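You operate a simulated robot arm through the tools that you are given. There is no shell and no other tool.

The job below is to be done with a simulated two-armed robot. You get a single attempt, and the scene is never put back.

Task
Zero the long slab's height gauge on the 40.00 mm gauge block, lock it, wind the probe up 2.0 mm.
Fine: use spot C and the fine knob. Set down upright: what you pick out.

It is judged by the outcome, as a careful person would: the job done as asked, and still so three seconds after it is handed in. It fails if anything else is knocked over, pushed out of place, dropped, spilled or broken.

Robot
Two 7-joint arms with fingered hands on one trunk that stands fixed in place. Base frame: the origin is at the foot of the trunk, x ahead of it, y to its left, z up. Readings come in mm, degrees, newtons and seconds.
The left shoulder is at [20, 214, 1394], the right one opposite. With the tool pointing down near the work surface each hand reaches from about 120 to 580 mm from the base axis, measured 20 degrees to its own side. Payload 3.3 kg a hand.
The TCP of each hand is the grasp point between the finger pads, 26 mm short of the fingertips. In the tool frame z runs along the fingers and y along their closing line. The gripper opens to 132 mm; its body begins 73 mm behind the TCP. The gripper is a hand of 2 fingers: y runs from the thumb to the fingers, the wrist lies at [0, 0, -224] in the tool frame.
Orientation is that of the tool frame in the base frame, as a unit quaternion [x, y, z, w]. With the fingers straight down and closing along the base's y, the tool's x points along the base's -x, its y along +y and its z along -z.

Tools
- The arms move only by the tool move_arm. It takes "left_steps", "right_steps" or both (then of equal length, played together; a hand with none holds still); each is a list of rows, each a list of 6 numbers: the shift along the tool's x, y, z in units of 40 mm (1.0 is 40 mm), then the turn, a rotation vector about the tool's x, y, z in units of 6 degrees (1.0 is 6 degrees). In form: [[x, y, z, ax, ay, az], ...]. A call has 1 to 20 rows; each row shifts and turns the commanded pose from where the row before left it, along the tool's axes as they then stand. A call with a number of a shift or a turn outside -1 to 1 is refused whole. Each row takes 0.2 s and may step no farther than 50 mm and 8.6 degrees from the row before; otherwise, the whole call is refused. A pose out of reach is approached as far as the arm can. The call stops where the force on the tool passes 40 N (or 10 N more than at its start, if that is more) or the arm is blocked; 0.2 s more then pass. In this call time passes only in rows, and 0.2 s behind the last. It gives the time, the measured TCP pose, the force on the tool (base axes), the opening and the grip force at its end, in the units of the frame above (readings bear some noise), with the torque about the TCP (base axes, N m) and any sound that the robot's microphone picked up, and new pictures: "show" is both (left out), scene, wrist or none (wrist: the cameras of the hands that moved).
- Cameras (640 x 400 px; columns grow to the right, rows downward): "scene" is now at [90.2, -42, 1571.2]; the picture's right is [-0.47, -0.88, 0.00], its down [-0.47, 0.25, -0.84] and it looks along [0.75, -0.40, -0.54] (base axes); focal length 297 px, centre (320, 200). "left" rides on the left gripper at [-66, -3, -99] in its tool frame; the picture's right is [0.04, -1.00, 0.00], its down [0.83, 0.03, -0.55] and it looks along [0.55, 0.02, 0.83] (tool axes); focal length 261 px, centre (320, 200). "right" rides on the right gripper at [66, -3, -99] in its tool frame; the picture's right is [0.04, 1.00, 0.00], its down [-0.83, 0.03, -0.55] and it looks along [-0.55, 0.02, 0.83] (tool axes); focal length 261 px, centre (320, 200). There is no depth. A picture from a camera that has moved, and an enlarged one, comes with that camera's place and axes in the base frame and with its lens.
- slide_trunk(by): moves the trunk up (or, below 0, down) by that many mm; the arms and the scene camera ride with it, the base frame stays. It gives what a move gives, with no picture.
- curl_fingers(finger1, thumb_bend, hand): sets how far each is bent, from 0 (flat) to 1 (curled in); at 0.3 the hand is open as for a grip, at 0.7 the pads meet at the TCP. One left out holds its place. A second passes; each finger stops where it meets its share of the squeeze, and holds until it gets a number again. It is the only way to open and close the hand. It gives what a move gives, with no picture; readings hold the bend of each and the force on the fingers (four entries, about 0 where the hand has none), thumb and palm.
- turn_head(pan, tilt): turns the head with the scene camera to pan (to the left, within 86 degrees either way) and tilt (down, from -29 to 69), counted from straight ahead of the robot (the tilt from the chest, where the trunk bows). It gives what a move gives, and a new picture of the scene camera.
- close_up(camera, box): a new picture of the part [left, top, right, bottom] of that camera's present view, enlarged. No time passes.
- sign_off(): hands the job in; it is judged then, once.

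Nothing tells you positions but the pictures and the camera data. Unless the task says otherwise, let go and move clear before handing in.

The tools are called after "Request:" as a command line: name --argument value ..., lists and objects as JSON in quotes. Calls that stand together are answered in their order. move_arm: Moves the arms, as the interface text tells. Its arguments: {"type":"object","properties":{"left_steps":{"type":"array"},"right_steps":{"type":"array"},"show":{"type":"string","enum":["both","scene","wrist","none"]}},"required":[]} The other tools are called the same way: slide_trunk (by) moves the trunk up or down; curl_fingers (finger1, thumb_bend, hand) moves the fingers one by one; turn_head (pan, tilt) turns the head that bears the scene camera; close_up (camera, box) takes an enlarged picture of a part of a camera's view; sign_off () hands the job in.

At the start:

```text
t: 0.0
left_position: [282.7, -5.2, 1423.9]
left_tcp_rot: [-0.001, 1.0, 0.0, -0.001]
left_force: [0.2, 0.3, -0.2]
left_wrist_torque: [-0.01, 0.05, -0.02]
left_opening: 132.1
left_gripper_force: 0.1
left_shape: jaw
left_bend: [0.3, 0.3]
left_finger forces: [0.1, 0.1, 0.0, 0.1, 0.0, 0.0]
right_position: [223.6, -264.4, 1400.8]
right_tcp_rot: [0.0, 1.0, 0.0, 0.0]
right_force: [-0.2, 0.2, -0.5]
right_wrist_torque: [0.03, -0.02, -0.04]
right_opening: 131.7
right_gripper_force: 0.0
right_shape: jaw
right_bend: [0.3, 0.3]
right_finger forces: [0.1, 0.0, 0.1, 0.0, 0.1, 0.0]
trunk travel left (down, up): [-675.0, 86.0]
head pan, tilt (commanded): [-28.0, 32.4]
```

scene: 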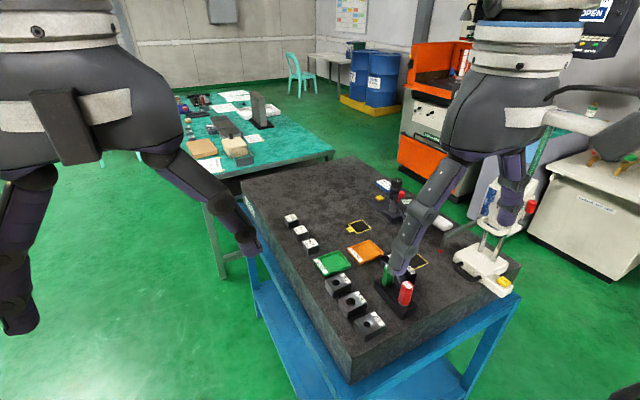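
right: 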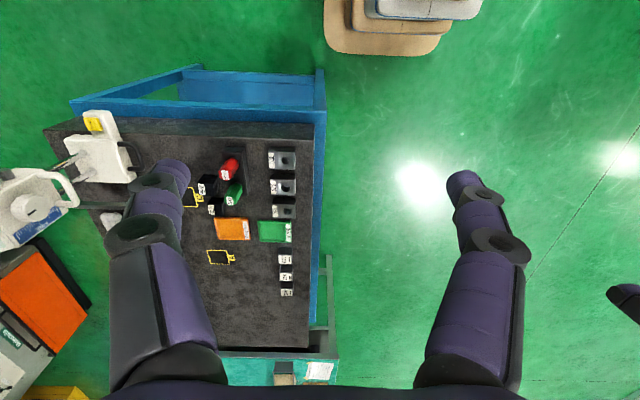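
left: 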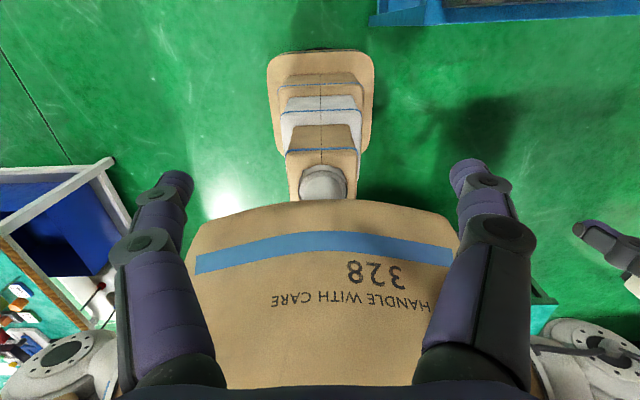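

I see a dark granite table with two rows of small blocks, a green and an orange tray, marked spots, holders with red/green items, and a white height-gauge-like device on the far right. First I'll look closer at everything before moving.

Request:
close_up --camera "scene" --box '[240, 150, 400, 250]'

Request:
close_up --camera "scene" --box '[300, 220, 440, 350]'

Request:
close_up --camera "scene" --box '[400, 150, 560, 310]'

Request:
close_up --camera "right" --box '[40, 80, 340, 360]'

```text
4.00 times, centred on (320, 200) of scene
camera zoom: at [90.2, -42.0, 1571.2], right [-0.47, -0.88, 0.0], down [-0.47, 0.25, -0.84], along [0.75, -0.4, -0.54], focal length 1187 px, centre (320, 200)
```

zoom: 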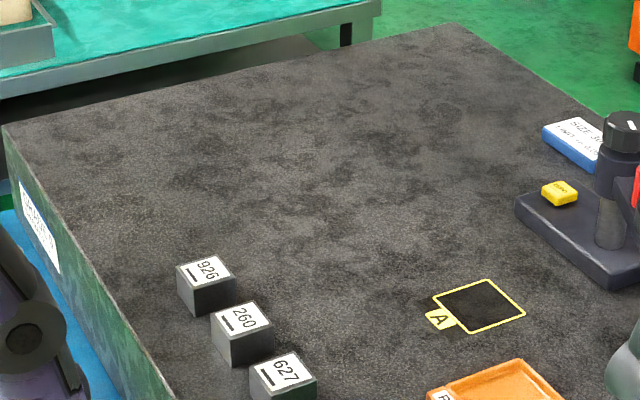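

```text
3.08 times, centred on (370, 285) of scene
camera zoom: at [90.2, -42.0, 1571.2], right [-0.47, -0.88, 0.0], down [-0.47, 0.25, -0.84], along [0.75, -0.4, -0.54], focal length 913 px, centre (166, -62)
```

zoom: 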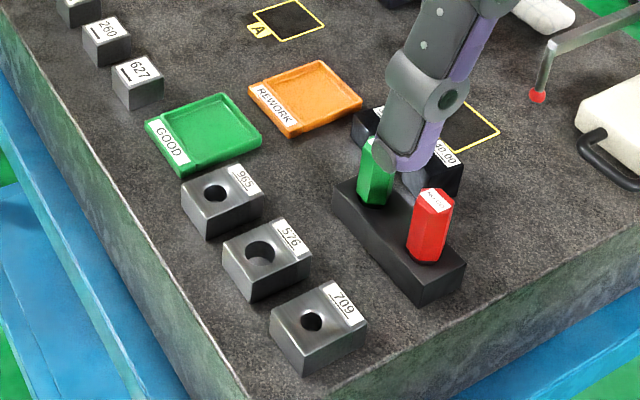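

```text
2.50 times, centred on (480, 230) of scene
camera zoom: at [90.2, -42.0, 1571.2], right [-0.47, -0.88, 0.0], down [-0.47, 0.25, -0.84], along [0.75, -0.4, -0.54], focal length 742 px, centre (-80, 125)
```

zoom: 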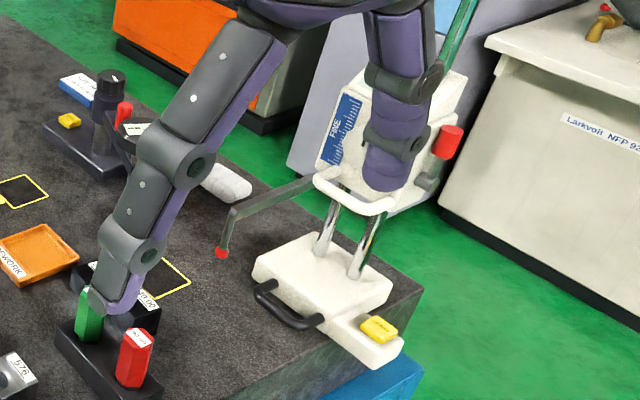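

```text
1.43 times, centred on (190, 220) of right
camera zoom: at [157.0, -267.7, 1500.7], right [-0.04, 1.0, 0.0], down [0.83, 0.03, 0.55], along [0.55, 0.02, -0.83], focal length 372 px, centre (506, 171)
```

zoom: 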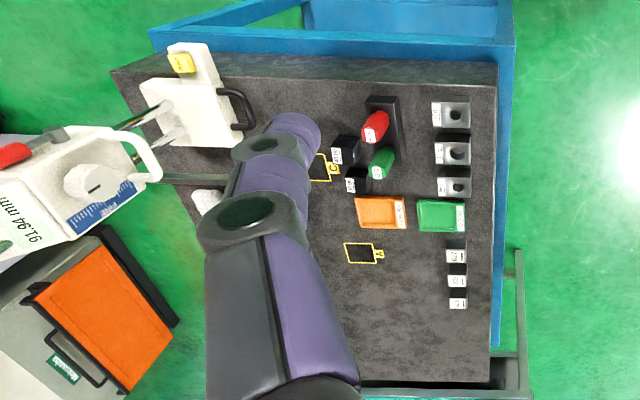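

The picture is crowded by my arms; I see a white height gauge reading about 91.94 mm at the right end of the slab, and dark blocks by spot C. Next I'll pan the head to survey the whole area.

Request:
turn_head --pan -60 --tilt 40

Request:
turn_head --pan 20 --tilt 35

Request:
turn_head --pan -28 --tilt 45

```text
t: 1.0
left_position: [283.4, -4.3, 1421.8]
left_tcp_rot: [-0.001, 1.0, 0.0, 0.0]
left_force: [0.1, -0.2, -0.5]
left_wrist_torque: [-0.01, 0.01, 0.0]
left_opening: 132.0
left_gripper_force: 0.0
left_shape: jaw
left_bend: [0.3, 0.3]
left_finger forces: [0.0, 0.0, 0.0, 0.0, 0.1, 0.0]
right_position: [222.2, -263.4, 1400.8]
right_tcp_rot: [0.0, 1.0, 0.001, 0.001]
right_force: [0.4, 0.2, -0.8]
right_wrist_torque: [-0.01, 0.0, 0.0]
right_opening: 132.2
right_gripper_force: 0.1
right_shape: jaw
right_bend: [0.3, 0.3]
right_finger forces: [0.1, 0.1, 0.0, 0.0, 0.0, 0.0]
trunk travel left (down, up): [-675.0, 86.0]
head pan, tilt (commanded): [-60.0, 40.0]
camera scene: at [53.9, -73.6, 1559.7], right [-0.87, -0.5, 0.0], down [-0.32, 0.56, -0.77], along [0.38, -0.66, -0.64], focal length 297 px, centre (320, 200)
```

scene: 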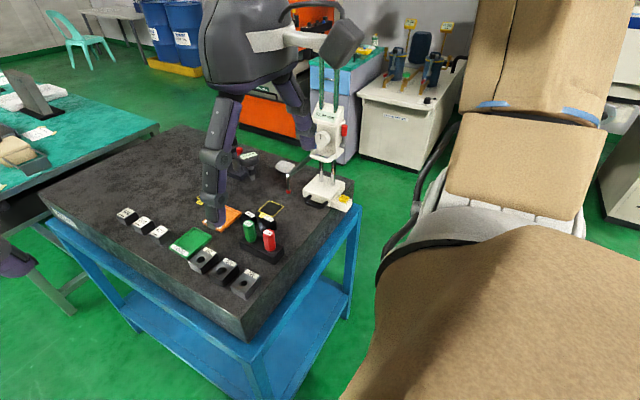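

```text
t: 2.5
left_position: [282.4, -4.6, 1422.0]
left_tcp_rot: [-0.001, 1.0, -0.001, 0.0]
left_force: [-0.3, -0.6, -0.2]
left_wrist_torque: [0.02, 0.02, -0.01]
left_opening: 131.9
left_gripper_force: 0.1
left_shape: jaw
left_bend: [0.3, 0.3]
left_finger forces: [0.0, 0.0, 0.1, 0.0, 0.0, 0.1]
right_position: [222.5, -264.1, 1401.1]
right_tcp_rot: [0.0, 1.0, 0.001, 0.001]
right_force: [-0.1, -0.1, 0.0]
right_wrist_torque: [0.02, -0.01, 0.01]
right_opening: 132.1
right_gripper_force: 0.1
right_shape: jaw
right_bend: [0.3, 0.3]
right_finger forces: [0.1, 0.0, 0.1, 0.0, 0.0, 0.1]
trunk travel left (down, up): [-675.0, 86.0]
head pan, tilt (commanded): [20.0, 35.0]
camera scene: at [94.0, 30.0, 1567.2], right [0.34, -0.94, 0.0], down [-0.54, -0.2, -0.82], along [0.77, 0.28, -0.57], focal length 297 px, centre (320, 200)
```

scene: 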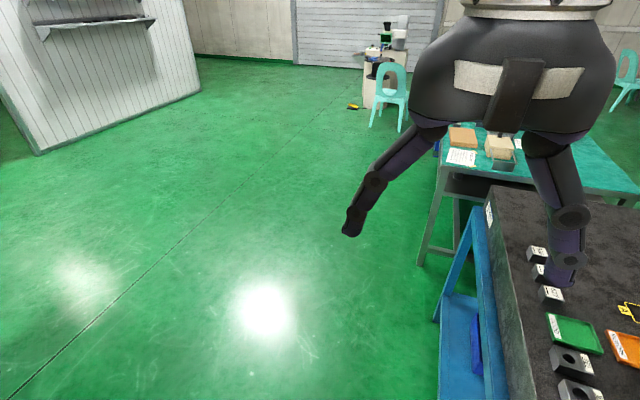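

```text
t: 3.7
left_position: [282.4, -4.8, 1422.3]
left_tcp_rot: [0.0, 1.0, 0.0, 0.0]
left_force: [0.8, 0.0, 0.4]
left_wrist_torque: [0.02, -0.01, 0.02]
left_opening: 132.0
left_gripper_force: 0.1
left_shape: jaw
left_bend: [0.3, 0.3]
left_finger forces: [0.0, 0.1, 0.0, 0.0, 0.1, 0.0]
right_position: [223.4, -263.6, 1401.0]
right_tcp_rot: [0.0, 1.0, 0.0, 0.001]
right_force: [0.5, 0.1, 0.3]
right_wrist_torque: [0.0, -0.01, 0.03]
right_opening: 131.9
right_gripper_force: 0.2
right_shape: jaw
right_bend: [0.3, 0.3]
right_finger forces: [0.0, 0.0, 0.0, 0.0, 0.0, 0.1]
trunk travel left (down, up): [-675.0, 86.0]
head pan, tilt (commanded): [-28.0, 45.0]
camera scene: at [83.1, -38.1, 1552.4], right [-0.47, -0.88, 0.0], down [-0.62, 0.33, -0.71], along [0.62, -0.33, -0.71], focal length 297 px, centre (320, 200)
```

scene: 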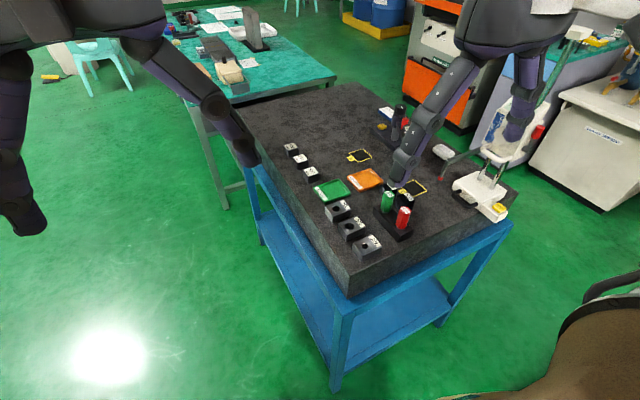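

The slab's top is around z≈913 with its near corner at about (410, −285) and the white gauge near (450, −790). I'll zoom in on the gauge head and display, and the far comparator-like stand.

Request:
close_up --camera "right" --box '[0, 100, 160, 260]'

Request:
close_up --camera "scene" --box '[370, 90, 440, 150]'

Request:
close_up --camera "scene" --box '[440, 20, 640, 150]'

Request:
close_up --camera "scene" --box '[160, 0, 300, 90]'

```text
2.50 times, centred on (80, 180) of right
camera zoom: at [157.1, -267.7, 1500.6], right [-0.04, 1.0, 0.0], down [0.83, 0.03, 0.55], along [0.55, 0.02, -0.83], focal length 652 px, centre (920, 250)
```

zoom: 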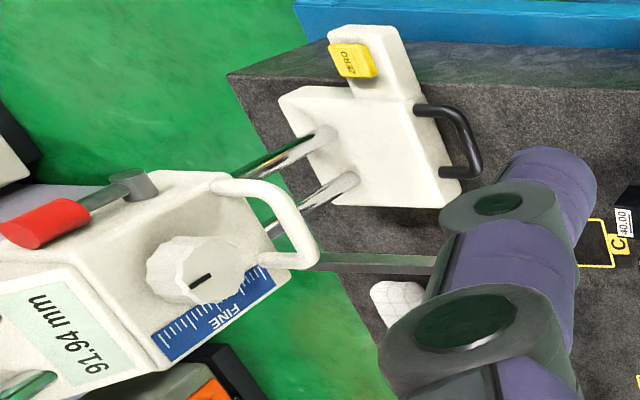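

```text
6.67 times, centred on (405, 120) of scene
camera zoom: at [83.1, -38.1, 1552.4], right [-0.47, -0.88, 0.0], down [-0.62, 0.33, -0.71], along [0.62, -0.33, -0.71], focal length 1978 px, centre (-247, 733)
```

zoom: 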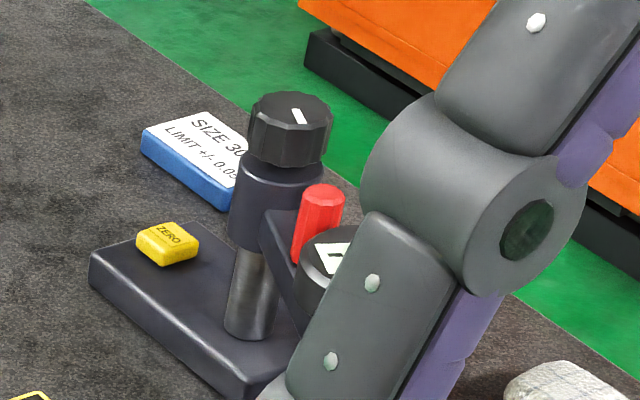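

```text
3.08 times, centred on (540, 85) of scene
camera zoom: at [83.1, -38.1, 1552.4], right [-0.47, -0.88, 0.0], down [-0.62, 0.33, -0.71], along [0.62, -0.33, -0.71], focal length 913 px, centre (-357, 554)
```

zoom: 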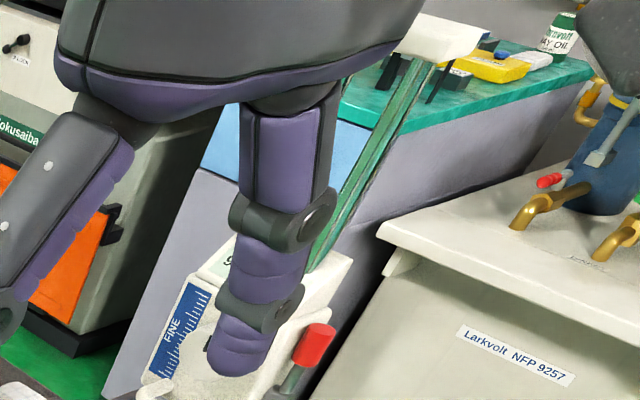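

```text
4.44 times, centred on (230, 45) of scene
camera zoom: at [83.1, -38.1, 1552.4], right [-0.47, -0.88, 0.0], down [-0.62, 0.33, -0.71], along [0.62, -0.33, -0.71], focal length 1319 px, centre (720, 889)
```

zoom: 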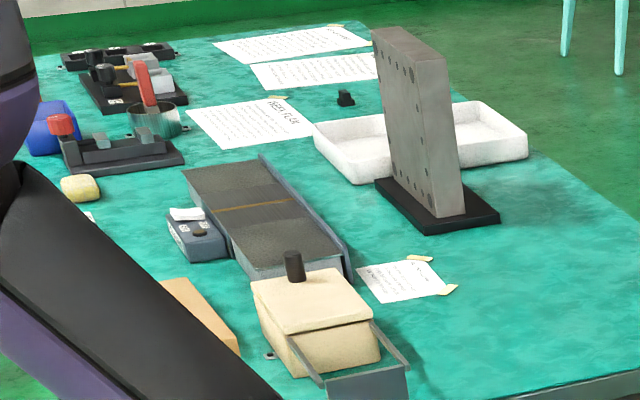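

The height gauge (white) has a ZERO button on its base, a FINE knob, a red lock lever and a loop handle on its head; the far dark stand is a different gauge with its own ZERO. I'll lower the trunk and swing the right hand out of the view to look at the gauge properly.

Request:
slide_trunk --by -150

Request:
move_arm --right_steps '[[0, 1, 0, 0, 0, 0], [0, 1, 0, 0, 0, 0], [0, 1, 0, 0, 0, 0], [0.5, 0, 1, 0, 0, 0], [0.5, 0, 1, 0, 0, 0], [0, 0, 1, 0, 0, 0], [0, 0, 1, 0, 0, 0]]' --left_steps '[[0, 1, 0, 0, 0, 0], [0, 1, 0, 0, 0, 0], [0, 1, 0, 0, 0, 0], [0, 1, 0, 0, 0, 0], [0, 1, 0, 0, 0, 0], [0, 1, 0, 0, 0, 0], [0, 1, 0, 0, 0, 0]]' --show "scene"

```text
t: 5.4
left_position: [281.7, -5.2, 1272.5]
left_tcp_rot: [-0.001, 1.0, 0.0, 0.0]
left_force: [-0.3, -0.1, 0.6]
left_wrist_torque: [0.01, -0.03, -0.01]
left_opening: 131.9
left_gripper_force: 0.1
left_shape: jaw
left_bend: [0.3, 0.3]
left_finger forces: [0.0, 0.0, 0.0, 0.0, 0.0, 0.0]
right_position: [223.1, -263.6, 1251.1]
right_tcp_rot: [0.0, 1.0, 0.001, 0.0]
right_force: [-0.9, -0.5, 0.1]
right_wrist_torque: [0.0, -0.02, 0.01]
right_opening: 132.0
right_gripper_force: 0.1
right_shape: jaw
right_bend: [0.3, 0.3]
right_finger forces: [0.0, 0.0, 0.0, 0.0, 0.0, 0.1]
trunk travel left (down, up): [-525.0, 236.0]
head pan, tilt (commanded): [-28.0, 45.0]
```

```text
t: 6.4
left_position: [280.9, 141.9, 1273.6]
left_tcp_rot: [0.001, 1.0, 0.0, -0.001]
left_force: [0.3, 0.5, 0.8]
left_wrist_torque: [-0.01, -0.02, -0.02]
left_opening: 132.0
left_gripper_force: 0.0
left_shape: jaw
left_bend: [0.3, 0.3]
left_finger forces: [0.1, 0.0, 0.0, 0.0, 0.1, 0.0]
right_position: [193.5, -199.8, 1213.4]
right_tcp_rot: [0.003, 1.0, 0.014, 0.001]
right_force: [23.4, -24.5, 19.4]
right_wrist_torque: [2.53, 3.92, 1.9]
right_opening: 131.8
right_gripper_force: 0.1
right_shape: jaw
right_bend: [0.3, 0.3]
right_finger forces: [0.0, 0.0, 0.0, 0.1, 0.0, 0.0]
right hand out of reach, approached as far as the arm can: row 2, 3
trunk travel left (down, up): [-525.0, 236.0]
head pan, tilt (commanded): [-28.0, 45.0]
stopped in row 4 (right hand): the force on the tool passed its limit at 332 N (the readings are from after the stop); the commanded pose is now the measured one
camera scene: at [86.9, -38.7, 1402.3], right [-0.47, -0.88, 0.0], down [-0.62, 0.33, -0.71], along [0.62, -0.33, -0.71], focal length 297 px, centre (320, 200)
```

scene: 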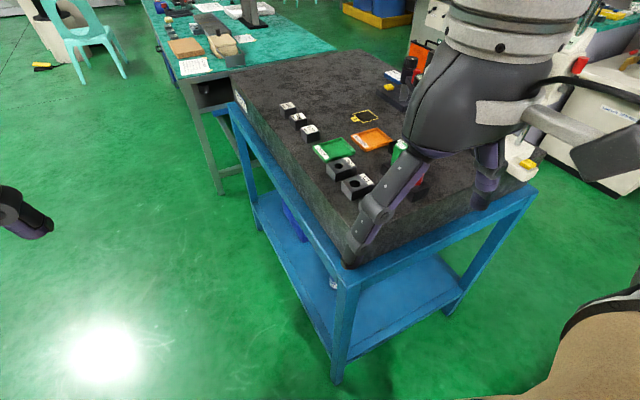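

The right hand pressed against something (probably my own body) when moving inward; I'll back it off outward and check that the force goes away.

Request:
move_arm --right_steps '[[-0.5, -0.5, 0, 0, 0, 0], [-0.5, -1, 0, 0, 0, 0]]' --show "both"

```text
t: 7.0
left_position: [282.4, 141.0, 1273.6]
left_tcp_rot: [0.0, 1.0, 0.001, 0.0]
left_force: [0.3, 0.6, -0.5]
left_wrist_torque: [0.02, -0.04, 0.0]
left_opening: 132.0
left_gripper_force: 0.0
left_shape: jaw
left_bend: [0.3, 0.3]
left_finger forces: [0.2, 0.1, 0.1, 0.0, 0.1, 0.0]
right_position: [234.8, -261.0, 1211.0]
right_tcp_rot: [0.003, 1.0, 0.014, 0.001]
right_force: [-0.7, -0.2, -0.9]
right_wrist_torque: [0.03, 0.02, 0.02]
right_opening: 131.6
right_gripper_force: 0.0
right_shape: jaw
right_bend: [0.3, 0.3]
right_finger forces: [0.0, 0.1, 0.0, 0.0, 0.0, 0.0]
trunk travel left (down, up): [-525.0, 236.0]
head pan, tilt (commanded): [-28.0, 45.0]
camera scene: at [87.4, -39.3, 1402.3], right [-0.47, -0.88, 0.0], down [-0.62, 0.33, -0.71], along [0.62, -0.33, -0.71], focal length 297 px, centre (320, 200)
camera right: at [168.3, -267.1, 1310.4], right [-0.04, 1.0, 0.03], down [0.83, 0.01, 0.56], along [0.56, 0.04, -0.83], focal length 261 px, centre (320, 200)
```

scene: 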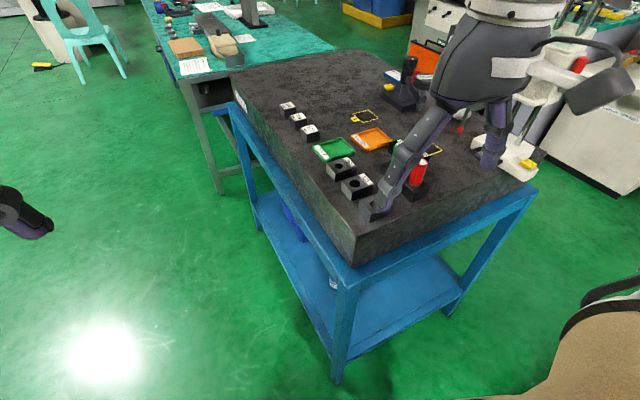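
right: 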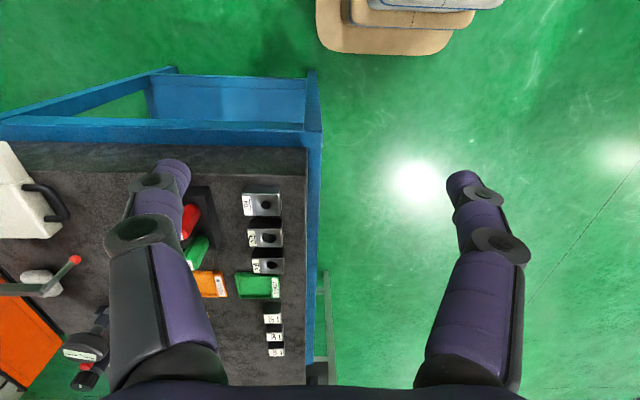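

Force cleared. I'll lower the right hand in place (clear of the table edge) so the scene camera can see over it to the gauge.

Request:
move_arm --right_steps '[[0, 0, 1, 0, 0, 0], [0, 0, 1, 0, 0, 0], [0, 0, 1, 0, 0, 0], [0, 0, 1, 0, 0, 0], [0, 0, 1, 0, 0, 0], [0, 0, 1, 0, 0, 0]]' --show "none"

Request:
turn_head --pan -58 --tilt 25

```text
t: 8.4
left_position: [282.8, 140.8, 1273.4]
left_tcp_rot: [0.0, 1.0, 0.0, -0.002]
left_force: [0.5, 0.3, 0.6]
left_wrist_torque: [0.01, -0.01, -0.01]
left_opening: 131.8
left_gripper_force: 0.1
left_shape: jaw
left_bend: [0.3, 0.3]
left_finger forces: [0.0, 0.0, 0.0, 0.0, 0.0, 0.1]
right_position: [261.3, -255.6, 1026.2]
right_tcp_rot: [0.004, 1.0, 0.013, 0.001]
right_force: [0.7, 0.3, -0.1]
right_wrist_torque: [-0.03, 0.01, -0.01]
right_opening: 131.9
right_gripper_force: 0.0
right_shape: jaw
right_bend: [0.3, 0.3]
right_finger forces: [0.0, 0.1, 0.0, 0.0, 0.0, 0.1]
right hand out of reach, approached as far as the arm can: row 3, 4, 5
trunk travel left (down, up): [-525.0, 236.0]
head pan, tilt (commanded): [-28.0, 45.0]
```

```text
t: 9.3
left_position: [281.6, 142.6, 1273.9]
left_tcp_rot: [-0.001, 1.0, -0.001, -0.002]
left_force: [-0.6, 0.3, 1.0]
left_wrist_torque: [0.0, -0.02, -0.01]
left_opening: 131.7
left_gripper_force: 0.0
left_shape: jaw
left_bend: [0.3, 0.3]
left_finger forces: [0.0, 0.0, 0.1, 0.0, 0.0, 0.1]
right_position: [260.8, -255.7, 1026.6]
right_tcp_rot: [0.003, 1.0, 0.013, 0.002]
right_force: [-0.3, 0.8, 0.4]
right_wrist_torque: [0.02, 0.0, 0.01]
right_opening: 131.9
right_gripper_force: 0.1
right_shape: jaw
right_bend: [0.3, 0.3]
right_finger forces: [0.0, 0.1, 0.0, 0.0, 0.0, 0.0]
trunk travel left (down, up): [-525.0, 236.0]
head pan, tilt (commanded): [-58.0, 25.0]
camera scene: at [64.4, -78.0, 1432.9], right [-0.85, -0.53, 0.0], down [-0.22, 0.36, -0.91], along [0.48, -0.77, -0.42], focal length 297 px, centre (320, 200)
```

scene: 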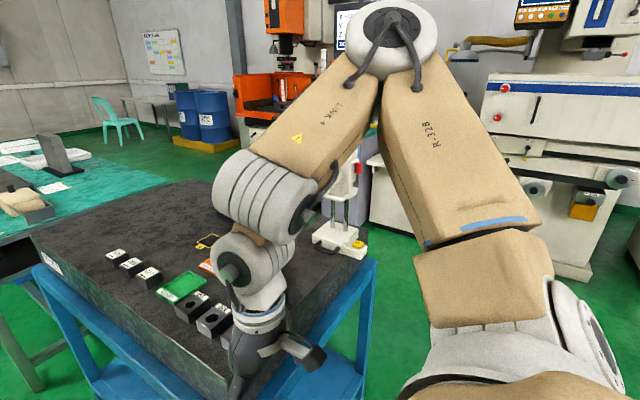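

The raised elbow now blocks the view, so I'll use the wrist camera instead: move the right hand up and over the slab, well above everything but short of the gauge.

Request:
move_arm --right_steps '[[-0.318, -0.693, -0.8, 0, 0, 0], [-0.318, -0.693, -0.8, 0, 0, 0], [-0.318, -0.693, -0.8, 0, 0, 0], [-0.318, -0.693, -0.8, 0, 0, 0], [-0.318, -0.693, -0.8, 0, 0, 0], [-0.318, -0.693, -0.8, 0, 0, 0], [-0.318, -0.693, -0.8, 0, 0, 0]]' --show "both"

```text
t: 10.9
left_position: [281.7, 141.5, 1272.5]
left_tcp_rot: [-0.001, 1.0, 0.0, 0.0]
left_force: [-0.3, -0.4, 0.7]
left_wrist_torque: [0.01, -0.01, 0.02]
left_opening: 132.0
left_gripper_force: 0.0
left_shape: jaw
left_bend: [0.3, 0.3]
left_finger forces: [0.0, 0.1, 0.0, 0.0, 0.1, 0.0]
right_position: [334.3, -455.5, 1222.3]
right_tcp_rot: [0.005, 1.0, 0.013, 0.004]
right_force: [0.3, 0.4, 0.9]
right_wrist_torque: [-0.01, 0.02, -0.01]
right_opening: 132.3
right_gripper_force: 0.1
right_shape: jaw
right_bend: [0.3, 0.3]
right_finger forces: [0.2, 0.0, 0.1, 0.1, 0.0, 0.1]
right hand out of reach, approached as far as the arm can: row 7
trunk travel left (down, up): [-525.0, 236.0]
head pan, tilt (commanded): [-58.0, 25.0]
camera scene: at [63.6, -78.7, 1432.9], right [-0.85, -0.53, 0.0], down [-0.22, 0.36, -0.91], along [0.48, -0.77, -0.42], focal length 297 px, centre (320, 200)
camera right: at [267.6, -460.6, 1321.3], right [-0.03, 1.0, 0.03], down [0.83, 0.01, 0.56], along [0.56, 0.04, -0.83], focal length 261 px, centre (320, 200)
```

scene: 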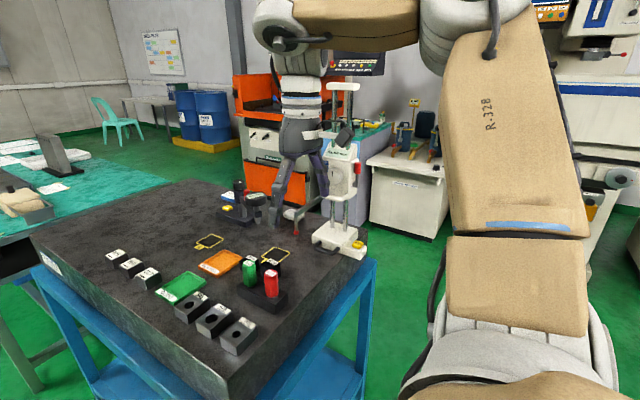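
right: 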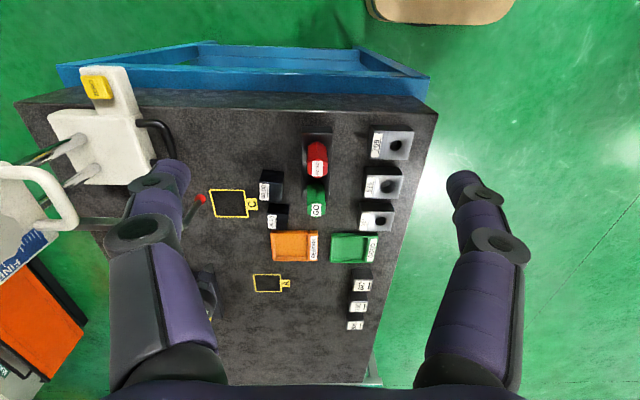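

Now the slab is clear in both views: spots A and C, two dark gauge blocks by C, red probe tip next to C. I'll zoom in on these.

Request:
close_up --camera "right" --box '[170, 130, 350, 250]'

Request:
close_up --camera "scene" --box '[200, 200, 380, 320]'

Request:
close_up --camera "scene" --box '[290, 70, 390, 260]'

Request:
close_up --camera "right" --box '[0, 50, 180, 300]'

```text
3.33 times, centred on (260, 190) of right
camera zoom: at [267.6, -460.6, 1321.3], right [-0.03, 1.0, 0.03], down [0.83, 0.01, 0.56], along [0.56, 0.04, -0.83], focal length 869 px, centre (520, 233)
```

zoom: 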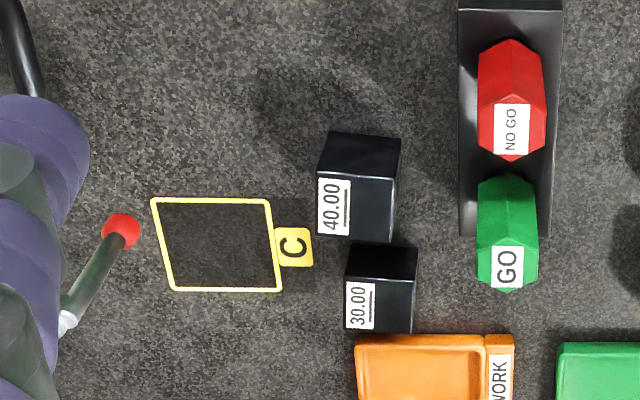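

```text
3.33 times, centred on (290, 260) of scene
camera zoom: at [63.6, -78.7, 1432.9], right [-0.85, -0.53, 0.0], down [-0.22, 0.36, -0.91], along [0.48, -0.77, -0.42], focal length 989 px, centre (420, 0)
```

zoom: 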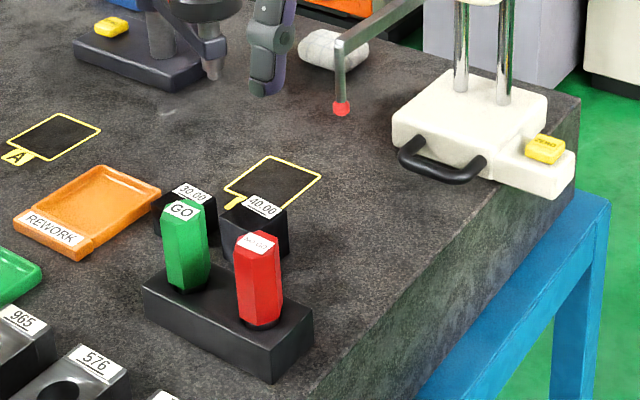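

```text
2.11 times, centred on (340, 165) of scene
camera zoom: at [63.6, -78.7, 1432.9], right [-0.85, -0.53, 0.0], down [-0.22, 0.36, -0.91], along [0.48, -0.77, -0.42], focal length 625 px, centre (278, 274)
```

zoom: 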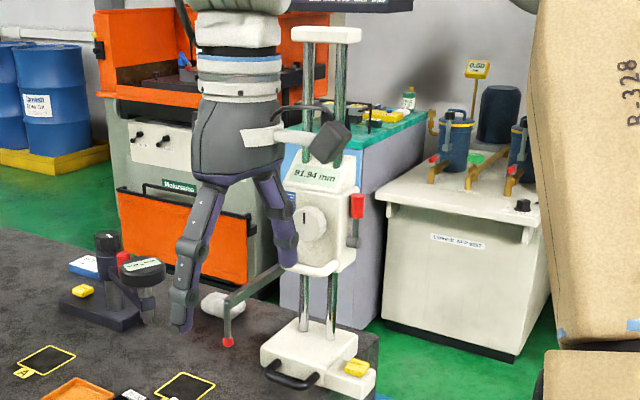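

```text
1.60 times, centred on (90, 175) of right
camera zoom: at [267.6, -460.6, 1321.3], right [-0.03, 1.0, 0.03], down [0.83, 0.01, 0.56], along [0.56, 0.04, -0.83], focal length 417 px, centre (688, 240)
```

zoom: 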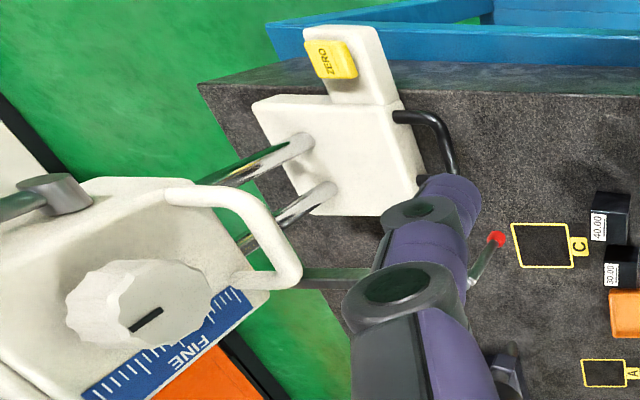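

Spot C is at about (534, −601), the 40.00 block (label up) at about (485, −522), GO/NO‑GO plugs stand right beside it, and the probe tip is about 70 mm short of C in x, so the gauge will have to be slid. Next I'll yaw the right hand −90° so the fingers close along x, and check reach toward the block.

Request:
move_arm --right_steps '[[0, 0, 0, 0, 0, -1], [0, 0, 0, 0, 0, -1], [0, 0, 0, 0, 0, -1], [0, 0, 0, 0, 0, -1], [0, 0, 0, 0, 0, -1], [0, 0, 0, 0, 0, -1], [0, 0, 0, 0, 0, -1], [0, 0, 0, 0, 0, -1], [0, 0, 0, 0, 0, -1], [0, 0, 0, 0, 0, -1], [0, 0, 0, 0, 0, -1], [0, 0, 0, 0, 0, -1], [0, 0, 0, 0, 0, -1], [0, 0, 0, 0, 0, -1], [0, 0, 0, 0, 0, -1]]' --show "both"

```text
t: 14.1
left_position: [281.8, 141.9, 1272.6]
left_tcp_rot: [-0.001, 1.0, -0.001, 0.0]
left_force: [-0.1, -0.3, 0.0]
left_wrist_torque: [0.02, 0.04, 0.02]
left_opening: 131.9
left_gripper_force: 0.0
left_shape: jaw
left_bend: [0.3, 0.3]
left_finger forces: [0.0, 0.0, 0.0, 0.1, 0.0, 0.1]
right_position: [336.1, -453.5, 1220.8]
right_tcp_rot: [-0.705, 0.709, 0.007, 0.011]
right_force: [0.0, -0.2, -0.4]
right_wrist_torque: [0.02, 0.01, 0.0]
right_opening: 131.9
right_gripper_force: 0.0
right_shape: jaw
right_bend: [0.3, 0.3]
right_finger forces: [0.0, 0.0, 0.1, 0.1, 0.0, 0.0]
trunk travel left (down, up): [-525.0, 236.0]
head pan, tilt (commanded): [-58.0, 25.0]
camera scene: at [64.4, -78.1, 1432.9], right [-0.85, -0.53, 0.0], down [-0.22, 0.36, -0.91], along [0.48, -0.77, -0.42], focal length 297 px, centre (320, 200)
camera right: at [337.3, -523.0, 1318.9], right [-1.0, -0.04, -0.01], down [-0.03, 0.82, 0.57], along [-0.02, 0.57, -0.82], focal length 261 px, centre (320, 200)
```

scene: 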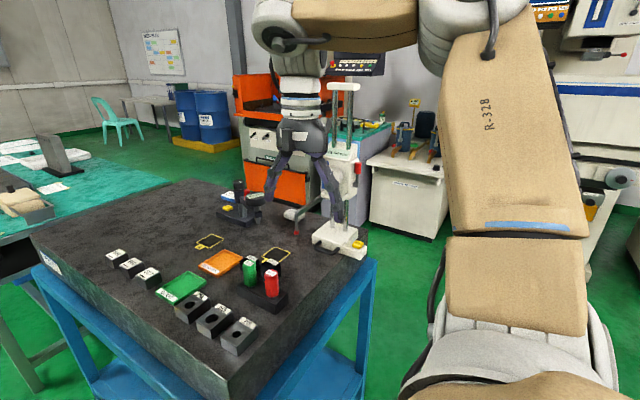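
right: 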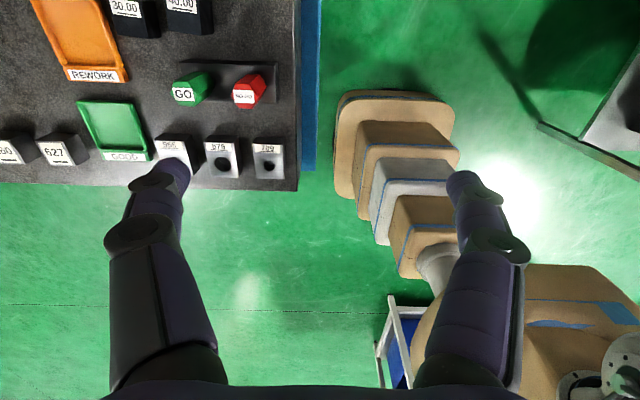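

The yaw worked (fingers now close along x, camera on the far side). Now I'll level the tool and move toward above the 40.00 block at a safe height to check reach.

Request:
move_arm --right_steps '[[0, 0, 0, -0.054, 0.244, 0], [0.345, -0.745, 0.705, 0, 0, 0], [0.345, -0.745, 0.705, 0, 0, 0], [0.345, -0.745, 0.705, 0, 0, 0], [0.345, -0.745, 0.705, 0, 0, 0], [0.345, -0.745, 0.705, 0, 0, 0]]' --show "both"

```text
t: 15.5
left_position: [283.2, 141.7, 1272.6]
left_tcp_rot: [-0.001, 1.0, 0.002, -0.001]
left_force: [-0.6, 0.6, 0.2]
left_wrist_torque: [-0.01, 0.01, -0.03]
left_opening: 131.7
left_gripper_force: 0.1
left_shape: jaw
left_bend: [0.3, 0.3]
left_finger forces: [0.0, 0.0, 0.0, 0.0, 0.0, 0.0]
right_position: [436.1, -510.6, 1110.3]
right_tcp_rot: [-0.705, 0.709, 0.002, -0.001]
right_force: [-0.5, 0.2, -0.3]
right_wrist_torque: [0.0, -0.01, -0.01]
right_opening: 132.0
right_gripper_force: 0.0
right_shape: jaw
right_bend: [0.3, 0.3]
right_finger forces: [0.1, 0.1, 0.0, 0.0, 0.0, 0.0]
right hand out of reach, approached as far as the arm can: row 5, 6
trunk travel left (down, up): [-525.0, 236.0]
head pan, tilt (commanded): [-58.0, 25.0]
camera scene: at [65.6, -78.6, 1432.8], right [-0.85, -0.53, 0.0], down [-0.23, 0.36, -0.91], along [0.48, -0.77, -0.42], focal length 297 px, centre (320, 200)
camera right: at [438.4, -576.8, 1210.4], right [-1.0, -0.03, 0.0], down [-0.03, 0.83, 0.55], along [-0.02, 0.55, -0.83], focal length 261 px, centre (320, 200)
```

scene: 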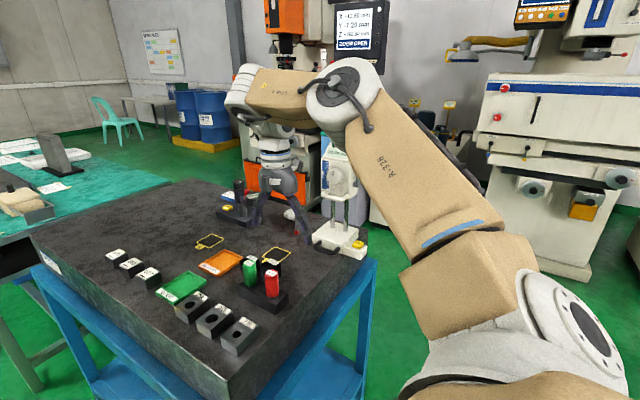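
right: 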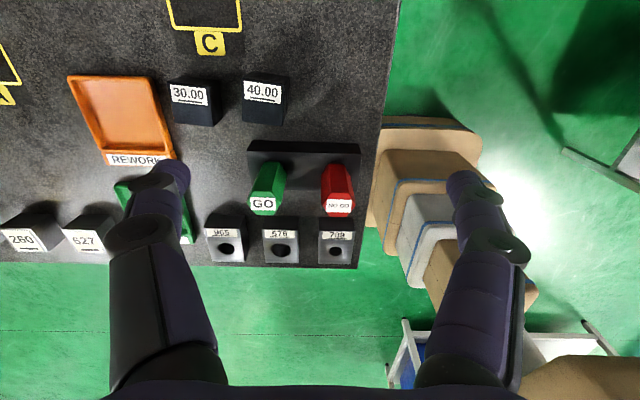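

The arm stopped about 50 mm short of the block although the elbow is still bent, so shoulder height matters. I'll raise the hand a little, then lower the trunk and retry.

Request:
move_arm --right_steps '[[0, 0.5, -1, 0, 0, 0], [0, 0.5, -1, 0, 0, 0], [0, 0, -1, 0, 0, 0]]' --show "none"

Request:
slide_trunk --by -130

```text
t: 16.3
left_position: [281.5, 141.4, 1272.8]
left_tcp_rot: [-0.001, 1.0, 0.001, 0.0]
left_force: [-0.3, 0.1, -0.3]
left_wrist_torque: [-0.02, 0.0, -0.01]
left_opening: 131.9
left_gripper_force: 0.0
left_shape: jaw
left_bend: [0.3, 0.3]
left_finger forces: [0.0, 0.0, 0.0, 0.0, 0.1, 0.1]
right_position: [365.5, -502.8, 1196.4]
right_tcp_rot: [-0.704, 0.71, -0.001, 0.001]
right_force: [0.2, 0.1, -0.4]
right_wrist_torque: [0.02, 0.0, -0.01]
right_opening: 132.0
right_gripper_force: 0.0
right_shape: jaw
right_bend: [0.3, 0.3]
right_finger forces: [0.0, 0.1, 0.0, 0.1, 0.0, 0.1]
right hand out of reach, approached as far as the arm can: row 2, 3
trunk travel left (down, up): [-525.0, 236.0]
head pan, tilt (commanded): [-58.0, 25.0]
```

```text
t: 17.9
left_position: [280.9, 140.9, 1142.2]
left_tcp_rot: [-0.001, 1.0, 0.0, 0.0]
left_force: [0.1, 0.4, 0.0]
left_wrist_torque: [-0.02, 0.02, -0.04]
left_opening: 131.7
left_gripper_force: 0.0
left_shape: jaw
left_bend: [0.3, 0.3]
left_finger forces: [0.0, 0.1, 0.0, 0.0, 0.1, 0.0]
right_position: [367.3, -502.9, 1065.9]
right_tcp_rot: [-0.704, 0.71, 0.001, 0.0]
right_force: [-0.5, -0.5, 1.2]
right_wrist_torque: [0.02, 0.0, -0.02]
right_opening: 131.7
right_gripper_force: 0.0
right_shape: jaw
right_bend: [0.3, 0.3]
right_finger forces: [0.1, 0.0, 0.1, 0.0, 0.0, 0.0]
trunk travel left (down, up): [-395.0, 366.0]
head pan, tilt (commanded): [-58.0, 25.0]
```

Shoulder is now at about z 1114 and the hand at (367, −503, 1066). I'll move across toward above the 40.00 block again.

Request:
move_arm --right_steps '[[0.16, -0.98, 0, 0, 0, 0], [0.16, -0.98, 0, 0, 0, 0], [0.16, -0.98, 0, 0, 0, 0]]' --show "both"

```text
t: 18.7
left_position: [283.1, 141.5, 1142.8]
left_tcp_rot: [-0.001, 1.0, 0.001, 0.0]
left_force: [-0.8, 0.8, 0.2]
left_wrist_torque: [0.02, 0.0, -0.02]
left_opening: 131.8
left_gripper_force: 0.1
left_shape: jaw
left_bend: [0.3, 0.3]
left_finger forces: [0.1, 0.1, 0.1, 0.1, 0.1, 0.1]
right_position: [406.5, -520.2, 1028.2]
right_tcp_rot: [-0.705, 0.709, 0.003, -0.001]
right_force: [0.6, -0.4, -1.0]
right_wrist_torque: [0.04, 0.01, 0.0]
right_opening: 131.9
right_gripper_force: 0.0
right_shape: jaw
right_bend: [0.3, 0.3]
right_finger forces: [0.0, 0.0, 0.0, 0.1, 0.1, 0.0]
right hand out of reach, approached as far as the arm can: row 1, 2, 3
trunk travel left (down, up): [-395.0, 366.0]
head pan, tilt (commanded): [-58.0, 25.0]
camera scene: at [77.9, -79.0, 1302.1], right [-0.85, -0.53, 0.0], down [-0.23, 0.36, -0.91], along [0.48, -0.77, -0.42], focal length 297 px, centre (320, 200)
camera right: at [408.8, -587.1, 1128.6], right [-1.0, -0.03, 0.0], down [-0.03, 0.83, 0.55], along [-0.02, 0.55, -0.83], focal length 261 px, centre (320, 200)
```

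scene: 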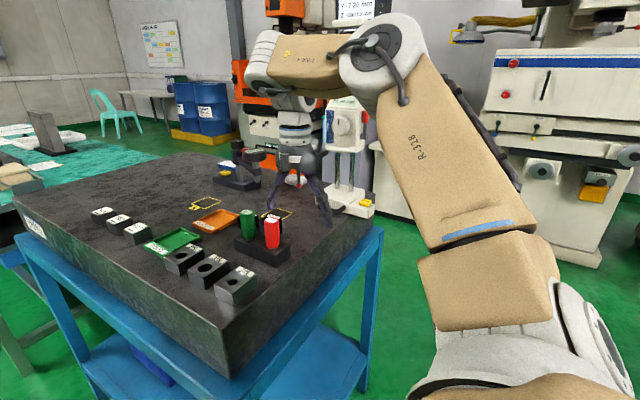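
right: 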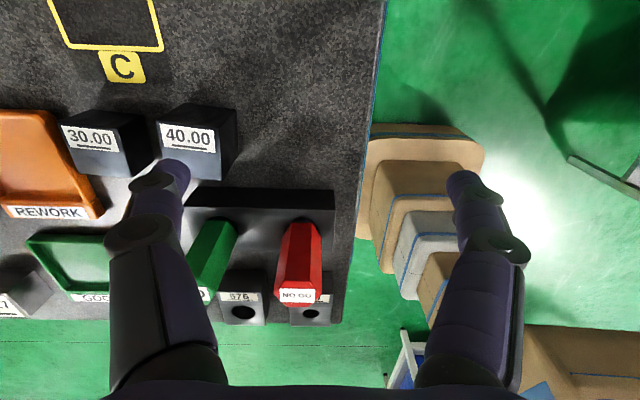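

The limit is wrist flexion: reach shrinks when the wrist is above the shoulder. I'll raise the trunk again and instead lower the hand, so the forearm slopes down.

Request:
slide_trunk --by 220

Request:
move_arm --right_steps '[[0, 0, 1, 0, 0, 0], [0, 0, 1, 0, 0, 0], [0, 0, 1, 0, 0, 0], [0, 0, 1, 0, 0, 0], [0, -0.98, 0, 0, 0, 0], [0, -0.98, 0, 0, 0, 0]]' --show "both"

```text
t: 21.1
left_position: [281.9, 142.0, 1363.5]
left_tcp_rot: [0.0, 1.0, 0.0, -0.002]
left_force: [0.4, 0.2, 0.2]
left_wrist_torque: [-0.02, 0.03, -0.01]
left_opening: 132.0
left_gripper_force: 0.1
left_shape: jaw
left_bend: [0.3, 0.3]
left_finger forces: [0.0, 0.0, 0.1, 0.0, 0.1, 0.0]
right_position: [401.9, -521.4, 1258.1]
right_tcp_rot: [-0.704, 0.71, -0.009, 0.009]
right_force: [-0.3, -0.4, -0.3]
right_wrist_torque: [-0.06, 0.01, -0.02]
right_opening: 132.0
right_gripper_force: 0.1
right_shape: jaw
right_bend: [0.3, 0.3]
right_finger forces: [0.1, 0.1, 0.1, 0.0, 0.1, 0.1]
trunk travel left (down, up): [-615.0, 146.0]
head pan, tilt (commanded): [-58.0, 25.0]
```

```text
t: 22.4
left_position: [283.6, 140.9, 1363.7]
left_tcp_rot: [-0.001, 1.0, 0.001, -0.001]
left_force: [0.6, -0.5, -0.4]
left_wrist_torque: [0.0, 0.01, 0.02]
left_opening: 131.7
left_gripper_force: 0.1
left_shape: jaw
left_bend: [0.3, 0.3]
left_finger forces: [0.1, 0.0, 0.0, 0.0, 0.0, 0.0]
right_position: [475.2, -521.4, 1098.2]
right_tcp_rot: [-0.704, 0.71, -0.008, 0.009]
right_force: [0.5, 0.4, 0.2]
right_wrist_torque: [-0.02, 0.0, -0.03]
right_opening: 131.8
right_gripper_force: 0.1
right_shape: jaw
right_bend: [0.3, 0.3]
right_finger forces: [0.0, 0.0, 0.0, 0.1, 0.0, 0.1]
right hand out of reach, approached as far as the arm can: row 6
trunk travel left (down, up): [-615.0, 146.0]
head pan, tilt (commanded): [-58.0, 25.0]
camera scene: at [62.2, -79.1, 1522.9], right [-0.85, -0.53, 0.0], down [-0.22, 0.36, -0.91], along [0.48, -0.77, -0.42], focal length 297 px, centre (320, 200)
camera right: at [473.7, -588.5, 1197.3], right [-1.0, -0.03, -0.02], down [-0.04, 0.83, 0.55], along [0.0, 0.55, -0.83], focal length 261 px, centre (320, 200)
```

scene: 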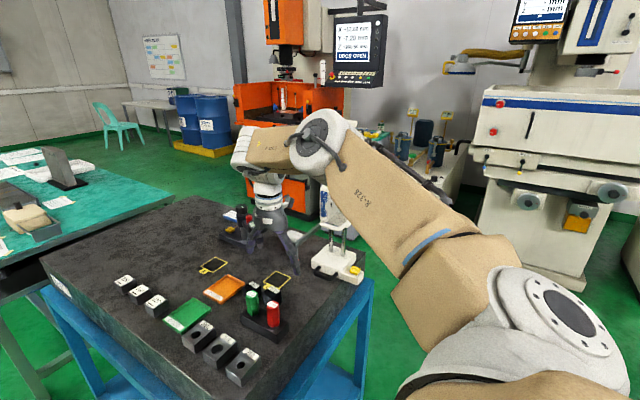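
right: 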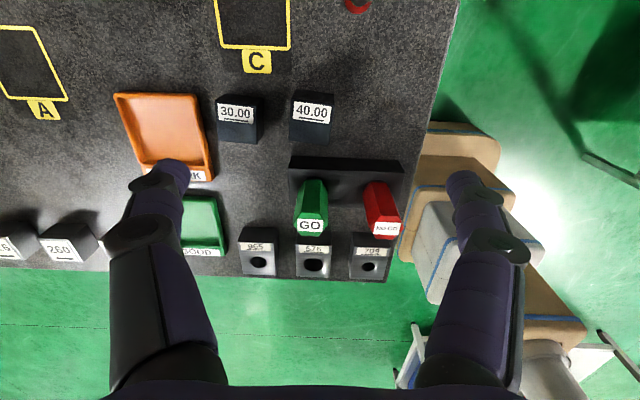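

The hand now reaches (475, −521, 1098). Let me zoom in on the block from this wrist view to get its exact place.

Request:
close_up --camera "right" --box '[200, 0, 440, 150]'

Request:
close_up --camera "scene" --box '[220, 160, 380, 320]'

```text
2.67 times, centred on (320, 75) of right
camera zoom: at [473.7, -588.5, 1197.3], right [-1.0, -0.03, -0.02], down [-0.04, 0.83, 0.55], along [0.0, 0.55, -0.83], focal length 695 px, centre (320, 533)
```

zoom: 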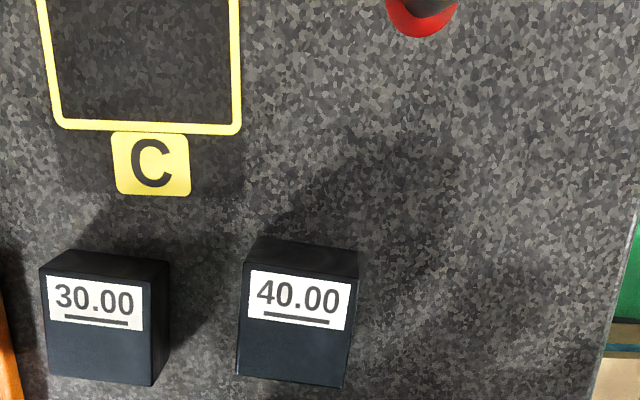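

```text
2.50 times, centred on (300, 240) of scene
camera zoom: at [62.2, -79.1, 1522.9], right [-0.85, -0.53, 0.0], down [-0.22, 0.36, -0.91], along [0.48, -0.77, -0.42], focal length 742 px, centre (370, 100)
```

zoom: 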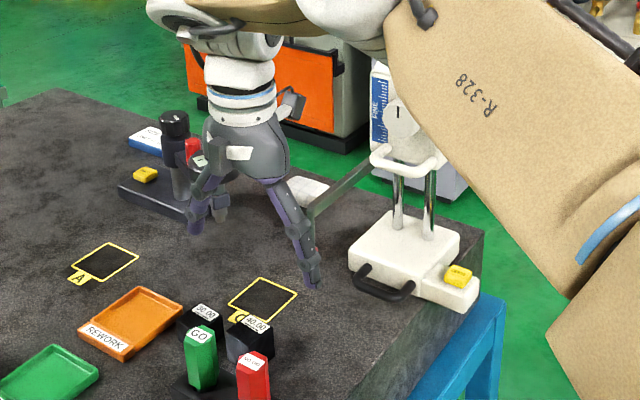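

The 40.00 block sits at about (484.6, −522.2), yawed about −4.7°, with a 28 mm gap to the 30.00 block. I'll narrow the fingers to see how thick the tips are before descending.

Request:
curl_fingers --hand "right" --finger1 0.55 --thumb_bend 0.55

Request:
close_up --camera "right" --box '[80, 0, 560, 400]'

Request:
close_up --camera "scene" --box '[220, 160, 380, 300]'

```text
t: 23.4
left_position: [282.7, 141.7, 1363.2]
left_tcp_rot: [-0.001, 1.0, 0.001, -0.001]
left_force: [0.4, -0.7, 0.5]
left_wrist_torque: [0.02, -0.01, 0.02]
left_opening: 131.8
left_gripper_force: 0.1
left_shape: jaw
left_bend: [0.3, 0.3]
left_finger forces: [0.1, 0.1, 0.0, 0.1, 0.0, 0.1]
right_position: [474.7, -521.6, 1099.1]
right_tcp_rot: [-0.704, 0.71, -0.009, 0.009]
right_force: [0.3, 0.0, 0.1]
right_wrist_torque: [-0.01, -0.03, 0.0]
right_opening: 50.3
right_gripper_force: 0.0
right_shape: fingers
right_bend: [0.55, 0.55]
right_finger forces: [0.0, 0.0, 0.0, 0.0, 0.0, 0.1]
trunk travel left (down, up): [-615.0, 146.0]
head pan, tilt (commanded): [-58.0, 25.0]
```

```text
1.00 times, centred on (320, 200) of right (not enlarged: the box is as wide or as high as the picture)
camera zoom: at [473.0, -588.0, 1198.6], right [-1.0, -0.03, -0.03], down [-0.04, 0.83, 0.55], along [0.0, 0.55, -0.83], focal length 261 px, centre (320, 200)
```

zoom: 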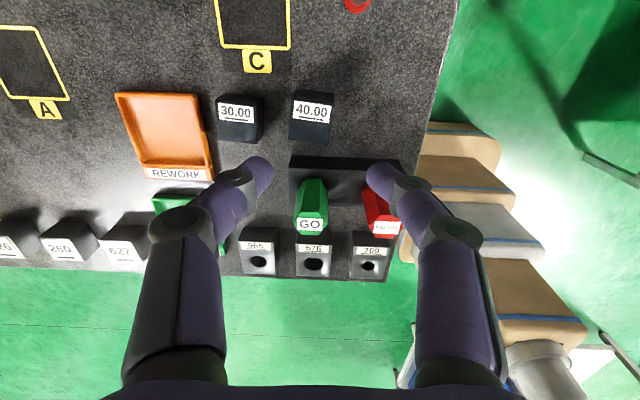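

```text
2.86 times, centred on (300, 230) of scene
camera zoom: at [61.0, -78.3, 1523.0], right [-0.85, -0.53, 0.0], down [-0.22, 0.36, -0.91], along [0.48, -0.77, -0.42], focal length 848 px, centre (377, 114)
```

zoom: 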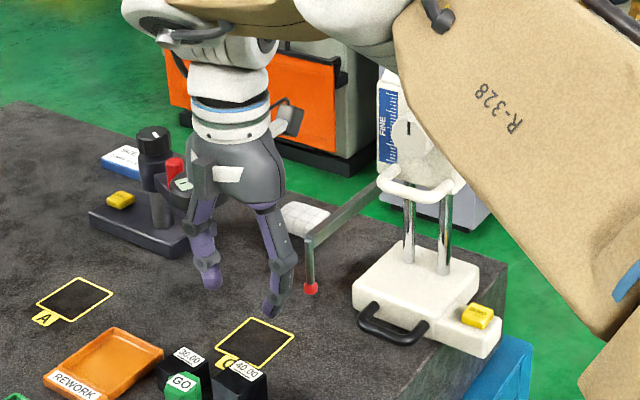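

Opening is 50 mm and tips are about 15 mm thick, so they fit the gap. I'll align the hand to the block's yaw and come down partway above it.

Request:
move_arm --right_steps '[[0, 0, 0, -0.23, 0, 0.7], [0, -0.165, 0.5, 0, 0, 0], [0, 0, 0.5, 0, 0, 0]]' --show "wrist"

```text
t: 24.2
left_position: [282.8, 142.4, 1364.8]
left_tcp_rot: [-0.001, 1.0, 0.0, 0.0]
left_force: [-0.4, 0.2, 0.7]
left_wrist_torque: [-0.01, -0.02, -0.01]
left_opening: 131.9
left_gripper_force: 0.0
left_shape: jaw
left_bend: [0.3, 0.3]
left_finger forces: [0.0, 0.0, 0.0, 0.0, 0.1, 0.0]
right_position: [467.3, -519.5, 1058.1]
right_tcp_rot: [-0.678, 0.735, 0.0, 0.002]
right_force: [-0.9, -0.9, -1.5]
right_wrist_torque: [0.02, 0.03, -0.03]
right_opening: 49.8
right_gripper_force: 0.2
right_shape: fingers
right_bend: [0.55, 0.55]
right_finger forces: [0.0, 0.0, 0.0, 0.0, 0.0, 0.0]
right hand out of reach, approached as far as the arm can: row 1, 2
trunk travel left (down, up): [-615.0, 146.0]
head pan, tilt (commanded): [-58.0, 25.0]
camera right: at [463.4, -586.2, 1157.6], right [-1.0, 0.04, 0.0], down [0.03, 0.83, 0.55], along [0.03, 0.55, -0.83], focal length 261 px, centre (320, 200)
```

right: 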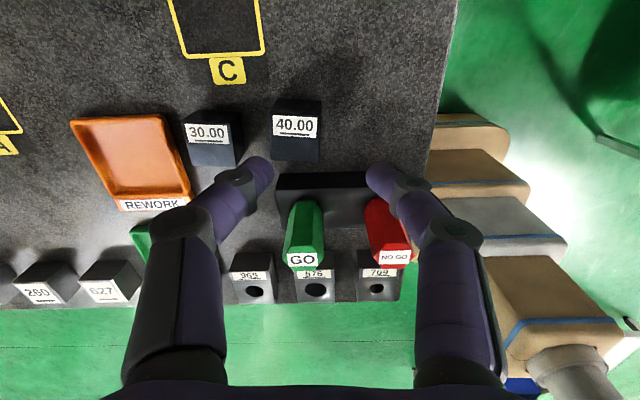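

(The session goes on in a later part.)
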